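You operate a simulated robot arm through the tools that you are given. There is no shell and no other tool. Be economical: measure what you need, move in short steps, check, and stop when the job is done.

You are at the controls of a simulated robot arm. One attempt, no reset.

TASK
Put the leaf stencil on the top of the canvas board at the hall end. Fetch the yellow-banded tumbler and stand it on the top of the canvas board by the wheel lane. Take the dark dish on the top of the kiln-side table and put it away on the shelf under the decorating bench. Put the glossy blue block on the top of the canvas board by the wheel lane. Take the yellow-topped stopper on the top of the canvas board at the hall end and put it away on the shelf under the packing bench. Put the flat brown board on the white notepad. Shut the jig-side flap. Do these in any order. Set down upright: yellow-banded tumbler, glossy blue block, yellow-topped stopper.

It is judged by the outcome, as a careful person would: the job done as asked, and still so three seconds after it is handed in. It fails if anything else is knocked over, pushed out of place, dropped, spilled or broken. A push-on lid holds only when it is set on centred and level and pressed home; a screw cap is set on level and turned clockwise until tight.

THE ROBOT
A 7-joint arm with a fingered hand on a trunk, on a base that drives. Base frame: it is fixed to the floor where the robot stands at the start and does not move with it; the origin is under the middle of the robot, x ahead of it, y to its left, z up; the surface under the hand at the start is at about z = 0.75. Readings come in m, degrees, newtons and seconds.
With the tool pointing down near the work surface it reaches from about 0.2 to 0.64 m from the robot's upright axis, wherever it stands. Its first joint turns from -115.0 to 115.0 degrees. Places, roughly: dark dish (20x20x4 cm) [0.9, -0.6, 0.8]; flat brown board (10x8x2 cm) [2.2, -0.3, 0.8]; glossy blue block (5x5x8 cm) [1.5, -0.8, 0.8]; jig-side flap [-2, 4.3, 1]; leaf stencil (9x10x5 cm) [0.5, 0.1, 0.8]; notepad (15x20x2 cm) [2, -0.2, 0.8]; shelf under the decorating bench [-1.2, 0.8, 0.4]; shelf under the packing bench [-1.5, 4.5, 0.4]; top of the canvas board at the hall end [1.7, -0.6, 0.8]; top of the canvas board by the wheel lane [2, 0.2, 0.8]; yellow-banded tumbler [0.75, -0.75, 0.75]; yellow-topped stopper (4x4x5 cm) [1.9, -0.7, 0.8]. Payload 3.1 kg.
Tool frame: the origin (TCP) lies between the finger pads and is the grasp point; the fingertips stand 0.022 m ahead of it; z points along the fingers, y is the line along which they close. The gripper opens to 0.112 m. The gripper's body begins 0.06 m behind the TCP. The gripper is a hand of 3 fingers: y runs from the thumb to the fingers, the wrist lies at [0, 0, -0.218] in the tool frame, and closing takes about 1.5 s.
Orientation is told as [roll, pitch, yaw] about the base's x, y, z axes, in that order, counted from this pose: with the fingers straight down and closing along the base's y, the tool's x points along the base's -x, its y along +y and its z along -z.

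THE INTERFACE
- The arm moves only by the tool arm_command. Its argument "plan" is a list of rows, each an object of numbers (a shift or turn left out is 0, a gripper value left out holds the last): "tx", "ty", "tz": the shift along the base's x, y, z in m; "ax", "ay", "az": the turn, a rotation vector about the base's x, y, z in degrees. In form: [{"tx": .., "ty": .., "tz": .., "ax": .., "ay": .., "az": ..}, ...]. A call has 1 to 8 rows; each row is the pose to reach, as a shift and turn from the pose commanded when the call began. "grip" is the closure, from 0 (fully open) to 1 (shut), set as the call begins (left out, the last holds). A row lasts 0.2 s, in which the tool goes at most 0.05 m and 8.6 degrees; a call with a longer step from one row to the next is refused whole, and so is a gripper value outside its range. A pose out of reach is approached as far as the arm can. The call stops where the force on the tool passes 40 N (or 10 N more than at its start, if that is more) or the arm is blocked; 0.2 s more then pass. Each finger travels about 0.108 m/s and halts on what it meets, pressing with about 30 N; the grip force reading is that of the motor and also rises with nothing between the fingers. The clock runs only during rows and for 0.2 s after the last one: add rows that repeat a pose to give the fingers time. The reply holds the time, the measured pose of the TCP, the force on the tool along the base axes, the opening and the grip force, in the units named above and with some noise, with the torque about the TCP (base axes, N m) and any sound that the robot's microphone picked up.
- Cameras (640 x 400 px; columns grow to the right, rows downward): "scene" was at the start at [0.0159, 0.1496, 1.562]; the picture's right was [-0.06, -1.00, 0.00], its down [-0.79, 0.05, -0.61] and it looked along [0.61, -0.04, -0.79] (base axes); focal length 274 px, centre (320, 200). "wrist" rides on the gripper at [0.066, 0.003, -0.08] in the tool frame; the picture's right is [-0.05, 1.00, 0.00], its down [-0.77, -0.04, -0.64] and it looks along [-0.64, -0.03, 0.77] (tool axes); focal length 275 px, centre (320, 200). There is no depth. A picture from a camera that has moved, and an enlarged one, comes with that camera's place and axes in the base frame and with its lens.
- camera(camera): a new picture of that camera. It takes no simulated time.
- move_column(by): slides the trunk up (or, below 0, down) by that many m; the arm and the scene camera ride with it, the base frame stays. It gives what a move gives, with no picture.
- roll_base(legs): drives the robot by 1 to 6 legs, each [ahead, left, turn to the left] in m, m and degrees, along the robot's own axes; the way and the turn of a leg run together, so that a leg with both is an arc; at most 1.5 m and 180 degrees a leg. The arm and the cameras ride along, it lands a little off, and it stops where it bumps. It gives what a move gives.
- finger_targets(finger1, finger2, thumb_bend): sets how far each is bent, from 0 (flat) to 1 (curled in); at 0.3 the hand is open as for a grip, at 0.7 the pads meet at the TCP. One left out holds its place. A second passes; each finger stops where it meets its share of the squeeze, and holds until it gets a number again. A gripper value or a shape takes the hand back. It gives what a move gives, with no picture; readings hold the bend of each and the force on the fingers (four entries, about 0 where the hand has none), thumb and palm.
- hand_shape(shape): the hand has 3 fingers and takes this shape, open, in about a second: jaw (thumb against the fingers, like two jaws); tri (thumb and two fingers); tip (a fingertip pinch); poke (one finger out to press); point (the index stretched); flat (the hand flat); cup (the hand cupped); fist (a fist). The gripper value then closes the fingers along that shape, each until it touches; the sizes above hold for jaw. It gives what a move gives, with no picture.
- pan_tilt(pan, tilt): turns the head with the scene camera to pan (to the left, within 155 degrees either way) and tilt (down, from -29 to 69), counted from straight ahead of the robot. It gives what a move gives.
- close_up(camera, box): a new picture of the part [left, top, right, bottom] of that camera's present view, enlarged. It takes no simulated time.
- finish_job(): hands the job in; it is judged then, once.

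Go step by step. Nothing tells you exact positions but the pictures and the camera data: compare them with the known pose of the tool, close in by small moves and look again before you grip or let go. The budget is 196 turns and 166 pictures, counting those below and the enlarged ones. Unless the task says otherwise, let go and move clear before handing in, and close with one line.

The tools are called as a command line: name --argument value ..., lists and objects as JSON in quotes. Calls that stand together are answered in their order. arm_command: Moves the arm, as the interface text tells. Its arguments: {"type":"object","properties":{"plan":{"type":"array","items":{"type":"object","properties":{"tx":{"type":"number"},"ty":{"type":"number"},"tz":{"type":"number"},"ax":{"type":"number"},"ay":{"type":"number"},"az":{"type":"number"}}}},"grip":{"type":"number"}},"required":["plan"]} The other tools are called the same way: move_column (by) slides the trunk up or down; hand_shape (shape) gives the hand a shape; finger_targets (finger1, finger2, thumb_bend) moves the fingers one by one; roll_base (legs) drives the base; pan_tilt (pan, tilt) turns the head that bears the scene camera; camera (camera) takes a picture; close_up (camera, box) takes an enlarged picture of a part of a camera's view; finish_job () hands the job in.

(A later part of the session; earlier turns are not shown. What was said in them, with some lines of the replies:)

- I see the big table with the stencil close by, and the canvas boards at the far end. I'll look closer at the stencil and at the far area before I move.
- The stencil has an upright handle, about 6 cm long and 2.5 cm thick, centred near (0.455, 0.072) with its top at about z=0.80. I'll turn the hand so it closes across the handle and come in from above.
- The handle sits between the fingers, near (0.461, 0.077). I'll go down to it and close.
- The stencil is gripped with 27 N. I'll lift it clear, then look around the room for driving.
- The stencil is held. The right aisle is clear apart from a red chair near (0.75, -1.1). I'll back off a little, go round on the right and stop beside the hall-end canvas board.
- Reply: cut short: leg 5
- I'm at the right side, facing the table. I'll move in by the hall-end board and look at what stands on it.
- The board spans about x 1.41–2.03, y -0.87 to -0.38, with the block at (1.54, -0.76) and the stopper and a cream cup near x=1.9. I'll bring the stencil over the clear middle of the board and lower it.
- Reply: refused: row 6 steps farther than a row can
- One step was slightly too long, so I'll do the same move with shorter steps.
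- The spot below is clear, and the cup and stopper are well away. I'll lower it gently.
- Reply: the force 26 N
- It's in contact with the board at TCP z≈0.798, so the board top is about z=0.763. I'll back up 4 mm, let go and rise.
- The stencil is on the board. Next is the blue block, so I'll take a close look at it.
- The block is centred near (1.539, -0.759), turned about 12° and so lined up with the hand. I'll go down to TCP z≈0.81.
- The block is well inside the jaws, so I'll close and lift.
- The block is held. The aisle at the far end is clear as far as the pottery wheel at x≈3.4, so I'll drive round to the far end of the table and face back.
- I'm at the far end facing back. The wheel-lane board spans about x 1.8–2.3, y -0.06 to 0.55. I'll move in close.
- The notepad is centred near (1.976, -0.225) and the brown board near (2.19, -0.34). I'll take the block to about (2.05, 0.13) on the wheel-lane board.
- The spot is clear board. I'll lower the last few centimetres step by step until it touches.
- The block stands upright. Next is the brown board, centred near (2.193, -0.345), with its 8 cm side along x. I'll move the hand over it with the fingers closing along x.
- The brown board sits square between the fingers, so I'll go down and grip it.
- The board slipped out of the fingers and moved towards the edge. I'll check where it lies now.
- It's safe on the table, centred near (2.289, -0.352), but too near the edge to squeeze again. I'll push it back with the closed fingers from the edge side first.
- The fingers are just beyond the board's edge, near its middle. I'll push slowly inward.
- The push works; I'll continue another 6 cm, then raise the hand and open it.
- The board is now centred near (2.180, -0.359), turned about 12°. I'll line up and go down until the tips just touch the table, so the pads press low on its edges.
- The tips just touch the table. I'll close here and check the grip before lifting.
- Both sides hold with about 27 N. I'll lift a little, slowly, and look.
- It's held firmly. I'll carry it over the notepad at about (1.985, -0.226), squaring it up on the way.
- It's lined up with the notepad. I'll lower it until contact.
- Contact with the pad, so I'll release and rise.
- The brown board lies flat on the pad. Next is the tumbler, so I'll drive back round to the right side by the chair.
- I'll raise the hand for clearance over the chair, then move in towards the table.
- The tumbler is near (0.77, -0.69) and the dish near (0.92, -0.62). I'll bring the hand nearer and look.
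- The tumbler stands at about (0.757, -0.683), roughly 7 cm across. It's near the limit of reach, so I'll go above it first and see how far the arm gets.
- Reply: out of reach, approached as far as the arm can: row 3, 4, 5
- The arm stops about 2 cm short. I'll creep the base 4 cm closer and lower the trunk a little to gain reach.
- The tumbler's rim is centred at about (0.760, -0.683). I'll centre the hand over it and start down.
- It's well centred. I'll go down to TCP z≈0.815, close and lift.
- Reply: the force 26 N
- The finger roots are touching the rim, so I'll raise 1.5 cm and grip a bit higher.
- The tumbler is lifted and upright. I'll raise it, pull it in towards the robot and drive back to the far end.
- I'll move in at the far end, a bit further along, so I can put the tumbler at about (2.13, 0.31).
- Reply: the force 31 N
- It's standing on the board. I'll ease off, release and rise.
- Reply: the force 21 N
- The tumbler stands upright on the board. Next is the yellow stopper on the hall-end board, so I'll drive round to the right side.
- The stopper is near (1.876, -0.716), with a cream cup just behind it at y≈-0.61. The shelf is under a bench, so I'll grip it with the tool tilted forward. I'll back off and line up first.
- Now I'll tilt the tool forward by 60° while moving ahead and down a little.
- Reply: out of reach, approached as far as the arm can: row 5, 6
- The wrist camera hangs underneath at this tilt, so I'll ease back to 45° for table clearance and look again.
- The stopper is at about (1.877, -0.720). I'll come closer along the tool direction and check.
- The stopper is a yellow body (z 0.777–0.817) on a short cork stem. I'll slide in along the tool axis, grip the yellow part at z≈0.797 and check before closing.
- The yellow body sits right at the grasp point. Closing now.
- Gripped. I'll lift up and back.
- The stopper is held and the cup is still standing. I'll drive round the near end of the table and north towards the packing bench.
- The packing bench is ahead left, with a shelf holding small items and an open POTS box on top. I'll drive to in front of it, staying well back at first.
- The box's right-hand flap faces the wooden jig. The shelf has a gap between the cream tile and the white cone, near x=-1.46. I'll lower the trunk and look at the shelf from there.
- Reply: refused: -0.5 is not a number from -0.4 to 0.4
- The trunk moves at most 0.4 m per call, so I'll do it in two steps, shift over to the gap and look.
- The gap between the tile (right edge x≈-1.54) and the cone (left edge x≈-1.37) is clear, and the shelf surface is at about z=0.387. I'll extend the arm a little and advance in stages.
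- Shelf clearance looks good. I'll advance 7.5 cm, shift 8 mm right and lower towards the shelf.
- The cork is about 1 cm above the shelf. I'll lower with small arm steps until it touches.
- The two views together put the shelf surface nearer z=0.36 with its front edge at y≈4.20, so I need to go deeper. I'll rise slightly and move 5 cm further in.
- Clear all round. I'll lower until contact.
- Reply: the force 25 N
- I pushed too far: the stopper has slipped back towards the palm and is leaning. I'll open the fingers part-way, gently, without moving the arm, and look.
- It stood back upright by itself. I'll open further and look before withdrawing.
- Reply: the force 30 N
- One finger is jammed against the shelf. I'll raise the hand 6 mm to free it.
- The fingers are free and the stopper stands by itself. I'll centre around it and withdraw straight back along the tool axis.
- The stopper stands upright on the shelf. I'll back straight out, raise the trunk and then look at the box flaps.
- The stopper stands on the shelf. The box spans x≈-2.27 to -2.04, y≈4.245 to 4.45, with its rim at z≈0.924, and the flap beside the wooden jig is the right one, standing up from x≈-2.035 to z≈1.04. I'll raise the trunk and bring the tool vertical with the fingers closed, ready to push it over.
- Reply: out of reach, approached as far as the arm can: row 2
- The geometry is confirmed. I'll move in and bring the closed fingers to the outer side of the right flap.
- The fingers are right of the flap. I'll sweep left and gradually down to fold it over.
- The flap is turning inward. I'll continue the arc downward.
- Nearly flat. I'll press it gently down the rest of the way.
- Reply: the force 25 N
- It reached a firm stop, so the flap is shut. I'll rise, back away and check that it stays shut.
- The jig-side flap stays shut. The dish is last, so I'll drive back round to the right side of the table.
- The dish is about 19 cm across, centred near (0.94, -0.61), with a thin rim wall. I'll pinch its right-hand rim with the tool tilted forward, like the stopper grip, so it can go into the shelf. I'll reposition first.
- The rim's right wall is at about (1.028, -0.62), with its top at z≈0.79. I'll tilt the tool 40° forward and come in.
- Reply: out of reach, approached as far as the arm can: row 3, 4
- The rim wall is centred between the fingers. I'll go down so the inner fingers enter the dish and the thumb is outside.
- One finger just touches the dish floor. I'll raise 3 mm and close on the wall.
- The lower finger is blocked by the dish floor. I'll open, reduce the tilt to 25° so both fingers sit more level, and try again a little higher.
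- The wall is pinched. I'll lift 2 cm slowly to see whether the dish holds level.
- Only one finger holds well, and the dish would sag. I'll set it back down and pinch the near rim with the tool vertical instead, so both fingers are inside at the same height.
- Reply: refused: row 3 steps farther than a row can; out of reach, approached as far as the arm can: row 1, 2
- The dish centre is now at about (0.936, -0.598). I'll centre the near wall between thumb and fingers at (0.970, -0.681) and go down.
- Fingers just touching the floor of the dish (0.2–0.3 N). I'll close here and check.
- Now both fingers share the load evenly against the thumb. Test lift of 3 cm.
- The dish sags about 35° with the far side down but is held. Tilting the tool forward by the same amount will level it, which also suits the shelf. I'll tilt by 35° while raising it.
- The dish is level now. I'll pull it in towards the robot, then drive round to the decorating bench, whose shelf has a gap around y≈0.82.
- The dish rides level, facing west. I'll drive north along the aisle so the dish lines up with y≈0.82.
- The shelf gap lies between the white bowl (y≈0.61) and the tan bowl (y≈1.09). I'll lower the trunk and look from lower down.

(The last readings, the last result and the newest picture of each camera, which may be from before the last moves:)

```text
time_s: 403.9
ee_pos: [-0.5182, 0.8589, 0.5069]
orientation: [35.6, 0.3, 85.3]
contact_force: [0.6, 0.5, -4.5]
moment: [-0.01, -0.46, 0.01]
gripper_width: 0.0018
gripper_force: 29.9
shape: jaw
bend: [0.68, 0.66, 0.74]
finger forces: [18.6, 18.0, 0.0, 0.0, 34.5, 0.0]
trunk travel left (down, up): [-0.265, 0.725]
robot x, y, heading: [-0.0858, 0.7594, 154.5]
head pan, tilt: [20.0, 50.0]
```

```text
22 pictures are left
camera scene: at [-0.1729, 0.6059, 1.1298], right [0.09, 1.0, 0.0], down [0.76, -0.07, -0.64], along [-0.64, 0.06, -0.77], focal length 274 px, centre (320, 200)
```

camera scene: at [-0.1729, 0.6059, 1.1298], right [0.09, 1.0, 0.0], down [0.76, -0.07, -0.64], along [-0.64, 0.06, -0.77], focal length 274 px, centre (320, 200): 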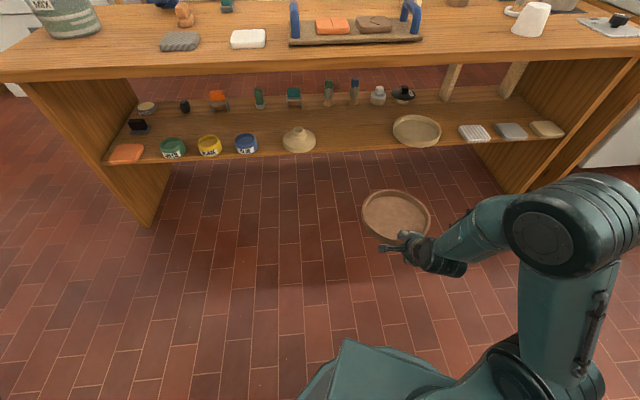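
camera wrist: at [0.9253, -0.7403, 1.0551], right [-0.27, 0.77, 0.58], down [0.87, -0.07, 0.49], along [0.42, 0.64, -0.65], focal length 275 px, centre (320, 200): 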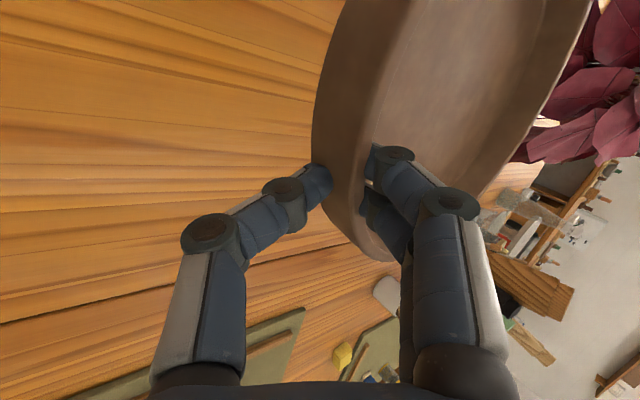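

The shelf surface is at z≈0.40 with its front edge at x≈-1.03; the bench top's front edge is at x≈-0.92 with its underside at about z=0.75. The free gap is y 0.68–1.00. I'll extend the arm so the elbow stays clear and advance part-way.

arm_command --plan '[{"tx": -0.035, "ty": -0.005}, {"tx": -0.07, "ty": -0.01}, {"tx": -0.11, "ty": -0.015}, {"tx": -0.15, "ty": -0.02}]'

roll_base --legs '[[0.18, 0.086, 0]]'

camera --camera "scene"

```text
time_s: 404.9
ee_pos: [-0.6677, 0.8402, 0.5038]
orientation: [35.5, 0.3, 85.3]
contact_force: [0.4, 0.0, -4.4]
moment: [0.01, -0.49, -0.05]
gripper_width: 0.0018
gripper_force: 30.0
shape: jaw
bend: [0.68, 0.66, 0.74]
finger forces: [19.2, 18.3, 0.0, 0.1, 35.6, 0.0]
trunk travel left (down, up): [-0.265, 0.725]
robot x, y, heading: [-0.0849, 0.7614, 154.8]
head pan, tilt: [20.0, 50.0]
```

```text
time_s: 406.5
ee_pos: [-0.8691, 0.8353, 0.5046]
orientation: [35.5, 0.2, 85.7]
contact_force: [0.7, 0.7, -3.4]
moment: [-0.01, -0.43, 0.0]
gripper_width: 0.002
gripper_force: 29.5
shape: jaw
bend: [0.68, 0.66, 0.74]
finger forces: [18.4, 18.1, 0.0, 0.0, 34.4, 0.0]
trunk travel left (down, up): [-0.265, 0.725]
robot x, y, heading: [-0.2854, 0.7629, 155.1]
head pan, tilt: [20.0, 50.0]
```

```text
21 pictures are left
camera scene: at [-0.3729, 0.6059, 1.1297], right [0.09, 1.0, 0.0], down [0.76, -0.07, -0.64], along [-0.64, 0.06, -0.77], focal length 274 px, centre (320, 200)
```

scene: 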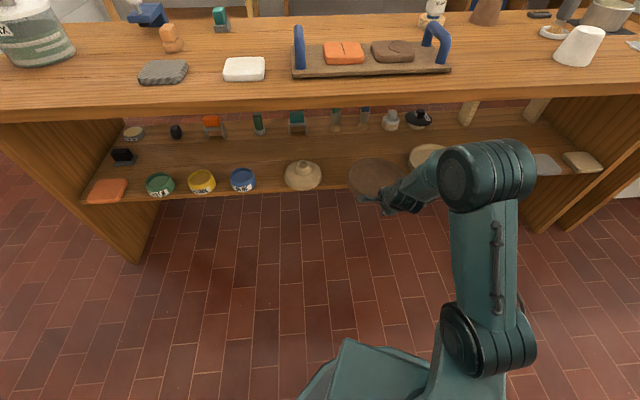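

The dish is centred at y≈0.84, clear of both bowls, about 7 cm above the shelf. I'll advance the rest of the way.

roll_base --legs '[[0.172, 0.082, 0]]'

camera --camera "scene"

camera --camera "wrist"

```text
time_s: 408.0
ee_pos: [-1.0525, 0.832, 0.5049]
orientation: [35.5, 0.2, 85.6]
contact_force: [0.6, 0.5, -3.8]
moment: [-0.01, -0.45, 0.0]
gripper_width: 0.0019
gripper_force: 30.5
shape: jaw
bend: [0.68, 0.66, 0.74]
finger forces: [18.4, 18.0, 0.0, 0.1, 34.4, 0.1]
trunk travel left (down, up): [-0.265, 0.725]
robot x, y, heading: [-0.4702, 0.7585, 155.1]
head pan, tilt: [20.0, 50.0]
```

```text
20 pictures are left
camera scene: at [-0.557, 0.6009, 1.1297], right [0.09, 1.0, 0.0], down [0.76, -0.07, -0.64], along [-0.64, 0.06, -0.77], focal length 274 px, centre (320, 200)
```

scene: 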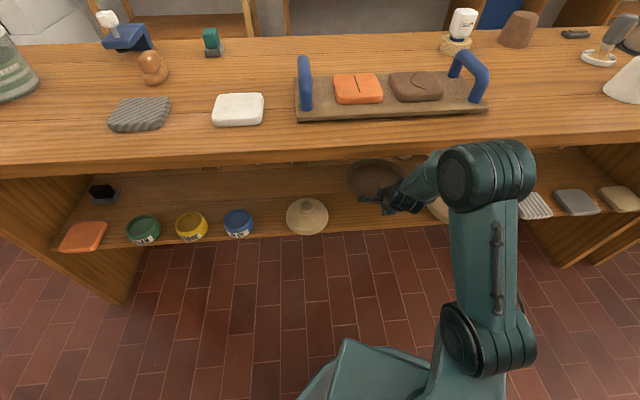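

```text
19 pictures are left
camera wrist: at [-1.0131, 0.7615, 0.5725], right [-0.81, 0.11, 0.58], down [0.46, 0.74, 0.49], along [-0.37, 0.66, -0.65], focal length 275 px, centre (320, 200)
```

wrist: 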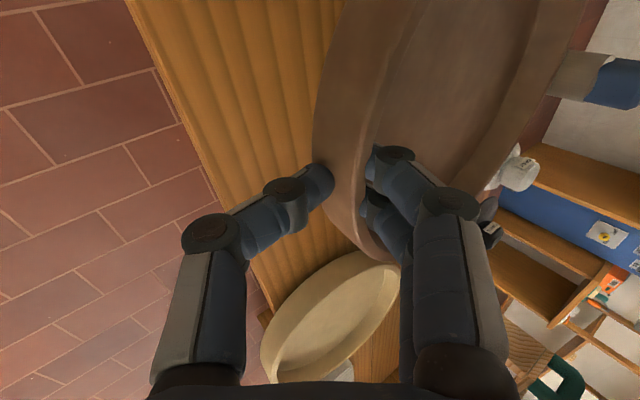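

The near edge is only about 1.5 cm inside the shelf's front edge, so I'll go 3 cm deeper and start lowering.

arm_command --plan '[{"tx": -0.015}, {"tx": -0.03}, {"tx": -0.03, "tz": -0.02}, {"tx": -0.03, "tz": -0.04}, {"tx": -0.03, "tz": -0.05}]'

camera --camera "scene"

```text
time_s: 409.2
ee_pos: [-1.0837, 0.8315, 0.4557]
orientation: [35.6, 0.2, 85.7]
contact_force: [0.3, -0.4, -2.8]
moment: [0.06, -0.33, 0.01]
gripper_width: 0.0018
gripper_force: 29.9
shape: jaw
bend: [0.68, 0.66, 0.74]
finger forces: [16.7, 17.1, 0.0, 0.0, 31.7, 0.1]
trunk travel left (down, up): [-0.265, 0.725]
robot x, y, heading: [-0.4709, 0.7577, 154.9]
head pan, tilt: [20.0, 50.0]
```

```text
18 pictures are left
camera scene: at [-0.5569, 0.6009, 1.1298], right [0.09, 1.0, 0.0], down [0.76, -0.07, -0.64], along [-0.64, 0.06, -0.77], focal length 274 px, centre (320, 200)
```

scene: 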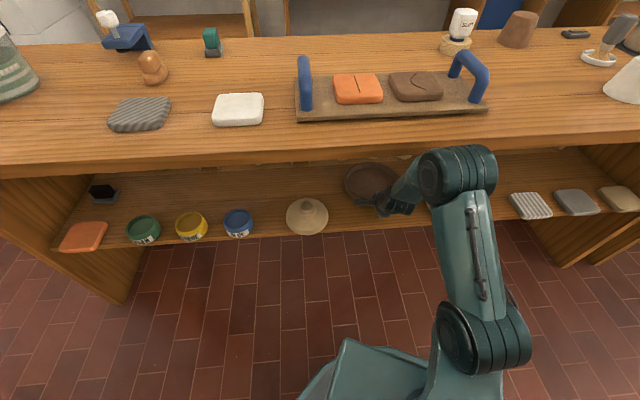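

The load on the tool is easing, so the far edge is starting to touch. I'll lower a few millimetres at a time.

arm_command --plan '[{"tz": -0.003}, {"tz": -0.006}]'

camera --camera "wrist"

```text
time_s: 409.8
ee_pos: [-1.0827, 0.8326, 0.4489]
orientation: [35.6, 0.2, 85.7]
contact_force: [-0.1, -0.6, -3.0]
moment: [0.05, -0.25, 0.05]
gripper_width: 0.0017
gripper_force: 30.1
shape: jaw
bend: [0.68, 0.67, 0.75]
finger forces: [15.6, 16.8, 0.0, 0.0, 30.6, 0.0]
trunk travel left (down, up): [-0.265, 0.725]
robot x, y, heading: [-0.471, 0.7569, 155.1]
head pan, tilt: [20.0, 50.0]
```

```text
17 pictures are left
camera wrist: at [-1.0427, 0.762, 0.5173], right [-0.81, 0.11, 0.58], down [0.46, 0.74, 0.49], along [-0.38, 0.66, -0.65], focal length 275 px, centre (320, 200)
```

wrist: 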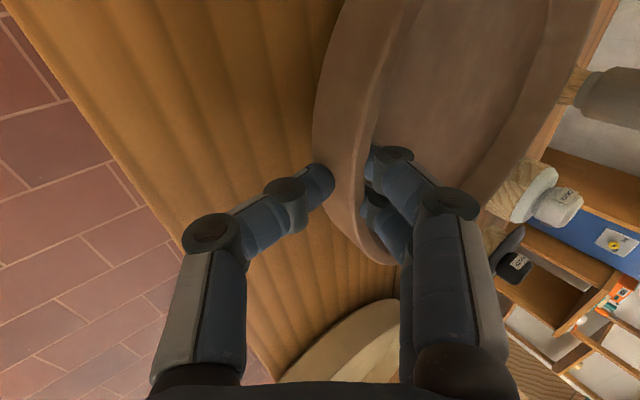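

arm_command --plan '[{"tz": -0.003}, {"tz": -0.006}]'

arm_command --plan '[{"tz": -0.002}, {"tz": -0.004}]'

```text
time_s: 410.4
ee_pos: [-1.0828, 0.8319, 0.4464]
orientation: [36.0, 0.3, 85.7]
contact_force: [2.4, 0.6, 14.5]
moment: [0.11, 0.06, 0.0]
gripper_width: 0.0025
gripper_force: 30.1
shape: jaw
bend: [0.68, 0.67, 0.76]
finger forces: [16.3, 16.6, 0.0, 0.1, 33.1, 0.1]
trunk travel left (down, up): [-0.265, 0.725]
robot x, y, heading: [-0.4735, 0.7585, 154.9]
head pan, tilt: [20.0, 50.0]
```

```text
time_s: 411.0
ee_pos: [-1.0822, 0.8308, 0.4416]
orientation: [36.1, 0.2, 85.5]
contact_force: [8.3, 3.3, 31.4]
moment: [0.16, 0.38, -0.05]
gripper_width: 0.0048
gripper_force: 30.0
shape: jaw
bend: [0.7, 0.69, 0.78]
finger forces: [15.1, 19.0, 0.1, 0.1, 35.7, 0.1]
trunk travel left (down, up): [-0.265, 0.725]
robot x, y, heading: [-0.4704, 0.7549, 155.1]
head pan, tilt: [20.0, 50.0]
```

camera --camera "wrist"

close_up --camera "scene" --box '[260, 130, 460, 250]'

```text
16 pictures are left
camera wrist: at [-1.041, 0.7614, 0.5101], right [-0.8, 0.11, 0.59], down [0.46, 0.74, 0.49], along [-0.38, 0.66, -0.64], focal length 275 px, centre (320, 200)
```

wrist: 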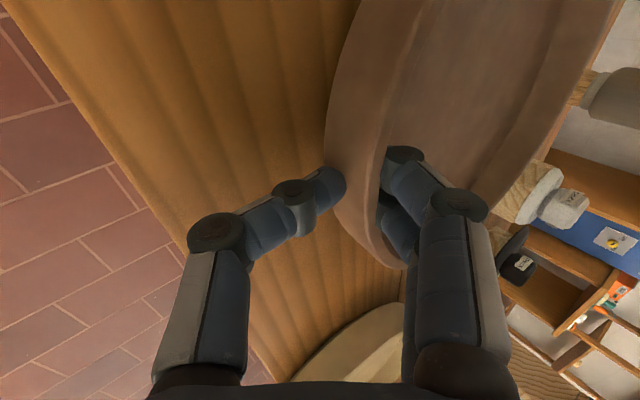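

```text
3.20 times, centred on (360, 190) of scene
camera zoom: at [-0.5515, 0.6006, 1.1304], right [0.09, 1.0, 0.0], down [0.76, -0.07, -0.65], along [-0.64, 0.06, -0.76], focal length 877 px, centre (192, 232)
```

zoom: 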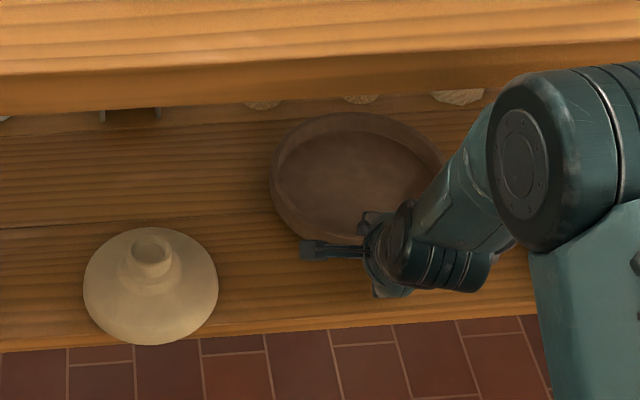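

The dish sits flat on the shelf. I'll ease off the pressure and open the fingers only part-way at first.

arm_command --plan '[{"tz": 0.004}, {"tz": 0.005}]'

arm_command --plan '[{}, {}, {}]' --grip 0.7

camera --camera "wrist"

```text
time_s: 411.6
ee_pos: [-1.0821, 0.8315, 0.4435]
orientation: [35.4, 0.2, 85.5]
contact_force: [1.8, 4.0, 8.8]
moment: [0.03, 0.06, -0.11]
gripper_width: 0.0037
gripper_force: 30.5
shape: jaw
bend: [0.7, 0.69, 0.76]
finger forces: [15.0, 15.8, 0.1, 0.1, 29.4, 0.0]
trunk travel left (down, up): [-0.265, 0.725]
robot x, y, heading: [-0.4746, 0.7589, 155.0]
head pan, tilt: [20.0, 50.0]
```

```text
time_s: 412.4
ee_pos: [-1.0833, 0.8298, 0.4453]
orientation: [35.6, 0.2, 85.7]
contact_force: [-1.8, -1.5, 7.5]
moment: [-0.02, 0.06, -0.02]
gripper_width: 0.0289
gripper_force: 0.0
shape: jaw
bend: [0.74, 0.74, 0.74]
finger forces: [0.0, 0.0, 0.1, 0.1, 7.3, 0.0]
trunk travel left (down, up): [-0.265, 0.725]
robot x, y, heading: [-0.468, 0.7602, 155.0]
head pan, tilt: [20.0, 50.0]
```

```text
14 pictures are left
camera wrist: at [-1.0429, 0.7602, 0.5131], right [-0.81, 0.11, 0.58], down [0.46, 0.74, 0.49], along [-0.38, 0.66, -0.65], focal length 275 px, centre (320, 200)
```

wrist: 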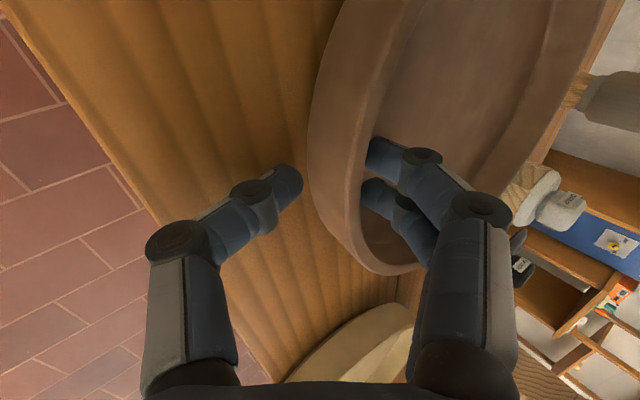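

Released: the dish rests by itself. I'll rise straight up 3.5 cm to clear the rim, then draw back out.

arm_command --plan '[{"tz": 0.012}, {"tz": 0.024}, {"tz": 0.036}]'

camera --camera "wrist"

```text
time_s: 413.2
ee_pos: [-1.081, 0.8318, 0.4795]
orientation: [35.5, 0.2, 85.6]
contact_force: [0.0, 0.3, 0.0]
moment: [0.01, -0.02, -0.02]
gripper_width: 0.0334
gripper_force: 0.1
shape: jaw
bend: [0.74, 0.74, 0.7]
finger forces: [0.0, 0.0, 0.0, 0.0, 0.1, 0.1]
trunk travel left (down, up): [-0.265, 0.725]
robot x, y, heading: [-0.4708, 0.757, 155.0]
head pan, tilt: [20.0, 50.0]
```

```text
13 pictures are left
camera wrist: at [-1.0411, 0.7616, 0.5486], right [-0.81, 0.11, 0.58], down [0.46, 0.74, 0.49], along [-0.37, 0.66, -0.65], focal length 275 px, centre (320, 200)
```

wrist: 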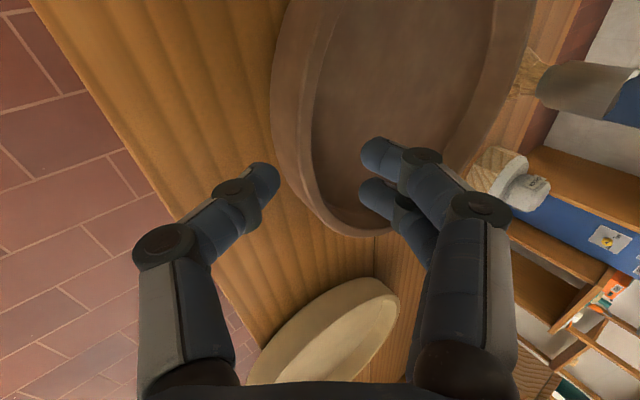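

arm_command --plan '[{"tz": 0.012, "tx": 0.0}, {"tz": 0.014, "tx": 0.03}, {"tz": 0.014, "tx": 0.07}, {"tz": 0.014, "tx": 0.11}, {"tz": 0.014, "tx": 0.15}]'

roll_base --legs '[[-0.3, -0.14, 0]]'

camera --camera "scene"

```text
time_s: 414.4
ee_pos: [-0.9316, 0.8319, 0.4945]
orientation: [35.7, 0.2, 85.5]
contact_force: [-0.5, -0.8, -0.5]
moment: [0.02, 0.02, -0.07]
gripper_width: 0.0332
gripper_force: 0.0
shape: jaw
bend: [0.74, 0.74, 0.7]
finger forces: [0.0, 0.1, 0.1, 0.0, 0.1, 0.0]
trunk travel left (down, up): [-0.265, 0.725]
robot x, y, heading: [-0.4709, 0.7549, 155.1]
head pan, tilt: [20.0, 50.0]
```

```text
time_s: 416.6
ee_pos: [-0.5932, 0.8287, 0.4945]
orientation: [35.6, 0.2, 85.7]
contact_force: [0.5, 0.4, -0.9]
moment: [0.0, -0.01, 0.03]
gripper_width: 0.0332
gripper_force: 0.0
shape: jaw
bend: [0.74, 0.74, 0.7]
finger forces: [0.0, 0.1, 0.0, 0.0, 0.0, 0.0]
trunk travel left (down, up): [-0.265, 0.725]
robot x, y, heading: [-0.1311, 0.7559, 155.1]
head pan, tilt: [20.0, 50.0]
```

```text
12 pictures are left
camera scene: at [-0.2168, 0.599, 1.1298], right [0.08, 1.0, 0.0], down [0.76, -0.07, -0.64], along [-0.64, 0.05, -0.77], focal length 274 px, centre (320, 200)
```

scene: 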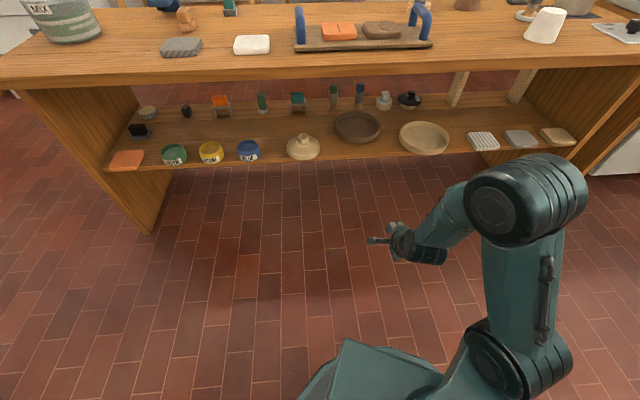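

The dish sits flat on the shelf. I'll take one last look back over the table before handing in.

move_column --by 0.4

pan_tilt --pan -155 --tilt 22

close_up --camera "scene" --box '[120, 60, 600, 360]'

```text
time_s: 420.4
ee_pos: [-0.5937, 0.8287, 0.894]
orientation: [35.6, 0.2, 85.8]
contact_force: [0.4, -0.3, 0.1]
moment: [0.01, 0.01, -0.02]
gripper_width: 0.0334
gripper_force: 0.0
shape: jaw
bend: [0.74, 0.74, 0.7]
finger forces: [0.0, 0.1, 0.0, 0.0, 0.0, 0.0]
trunk travel left (down, up): [-0.665, 0.325]
robot x, y, heading: [-0.1335, 0.7548, 155.2]
head pan, tilt: [20.0, 50.0]
```

```text
time_s: 423.1
ee_pos: [-0.5935, 0.8283, 0.894]
orientation: [35.6, 0.3, 85.7]
contact_force: [0.8, 0.5, -0.3]
moment: [-0.01, 0.01, 0.03]
gripper_width: 0.0333
gripper_force: 0.0
shape: jaw
bend: [0.74, 0.74, 0.7]
finger forces: [0.0, 0.1, 0.0, 0.0, 0.0, 0.0]
trunk travel left (down, up): [-0.665, 0.325]
robot x, y, heading: [-0.129, 0.7567, 155.0]
head pan, tilt: [-154.7, 22.0]
```

```text
1.33 times, centred on (360, 210) of scene
camera zoom: at [-0.0473, 0.5932, 1.5721], right [0.01, -1.0, 0.0], down [-0.37, 0.0, -0.93], along [0.93, 0.01, -0.37], focal length 365 px, centre (267, 187)
```

zoom: 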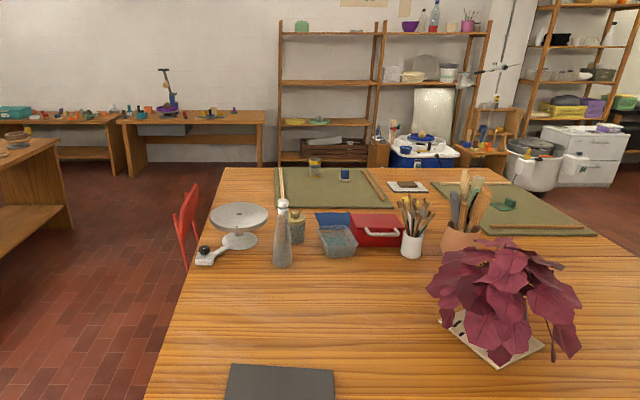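

The tumbler, the block, the brown board on the pad and the stencil are all in place. Everything asked has been set down and the hand is clear, so I'm handing in.

finish_job

```text
The job is handed in.
```

All seven jobs are done and handed in: everything is where you asked, the tumbler, block and stopper are upright, and the flap is shut. I took the jig-side flap to be the POTS box's right-hand flap, next to the wooden jig.
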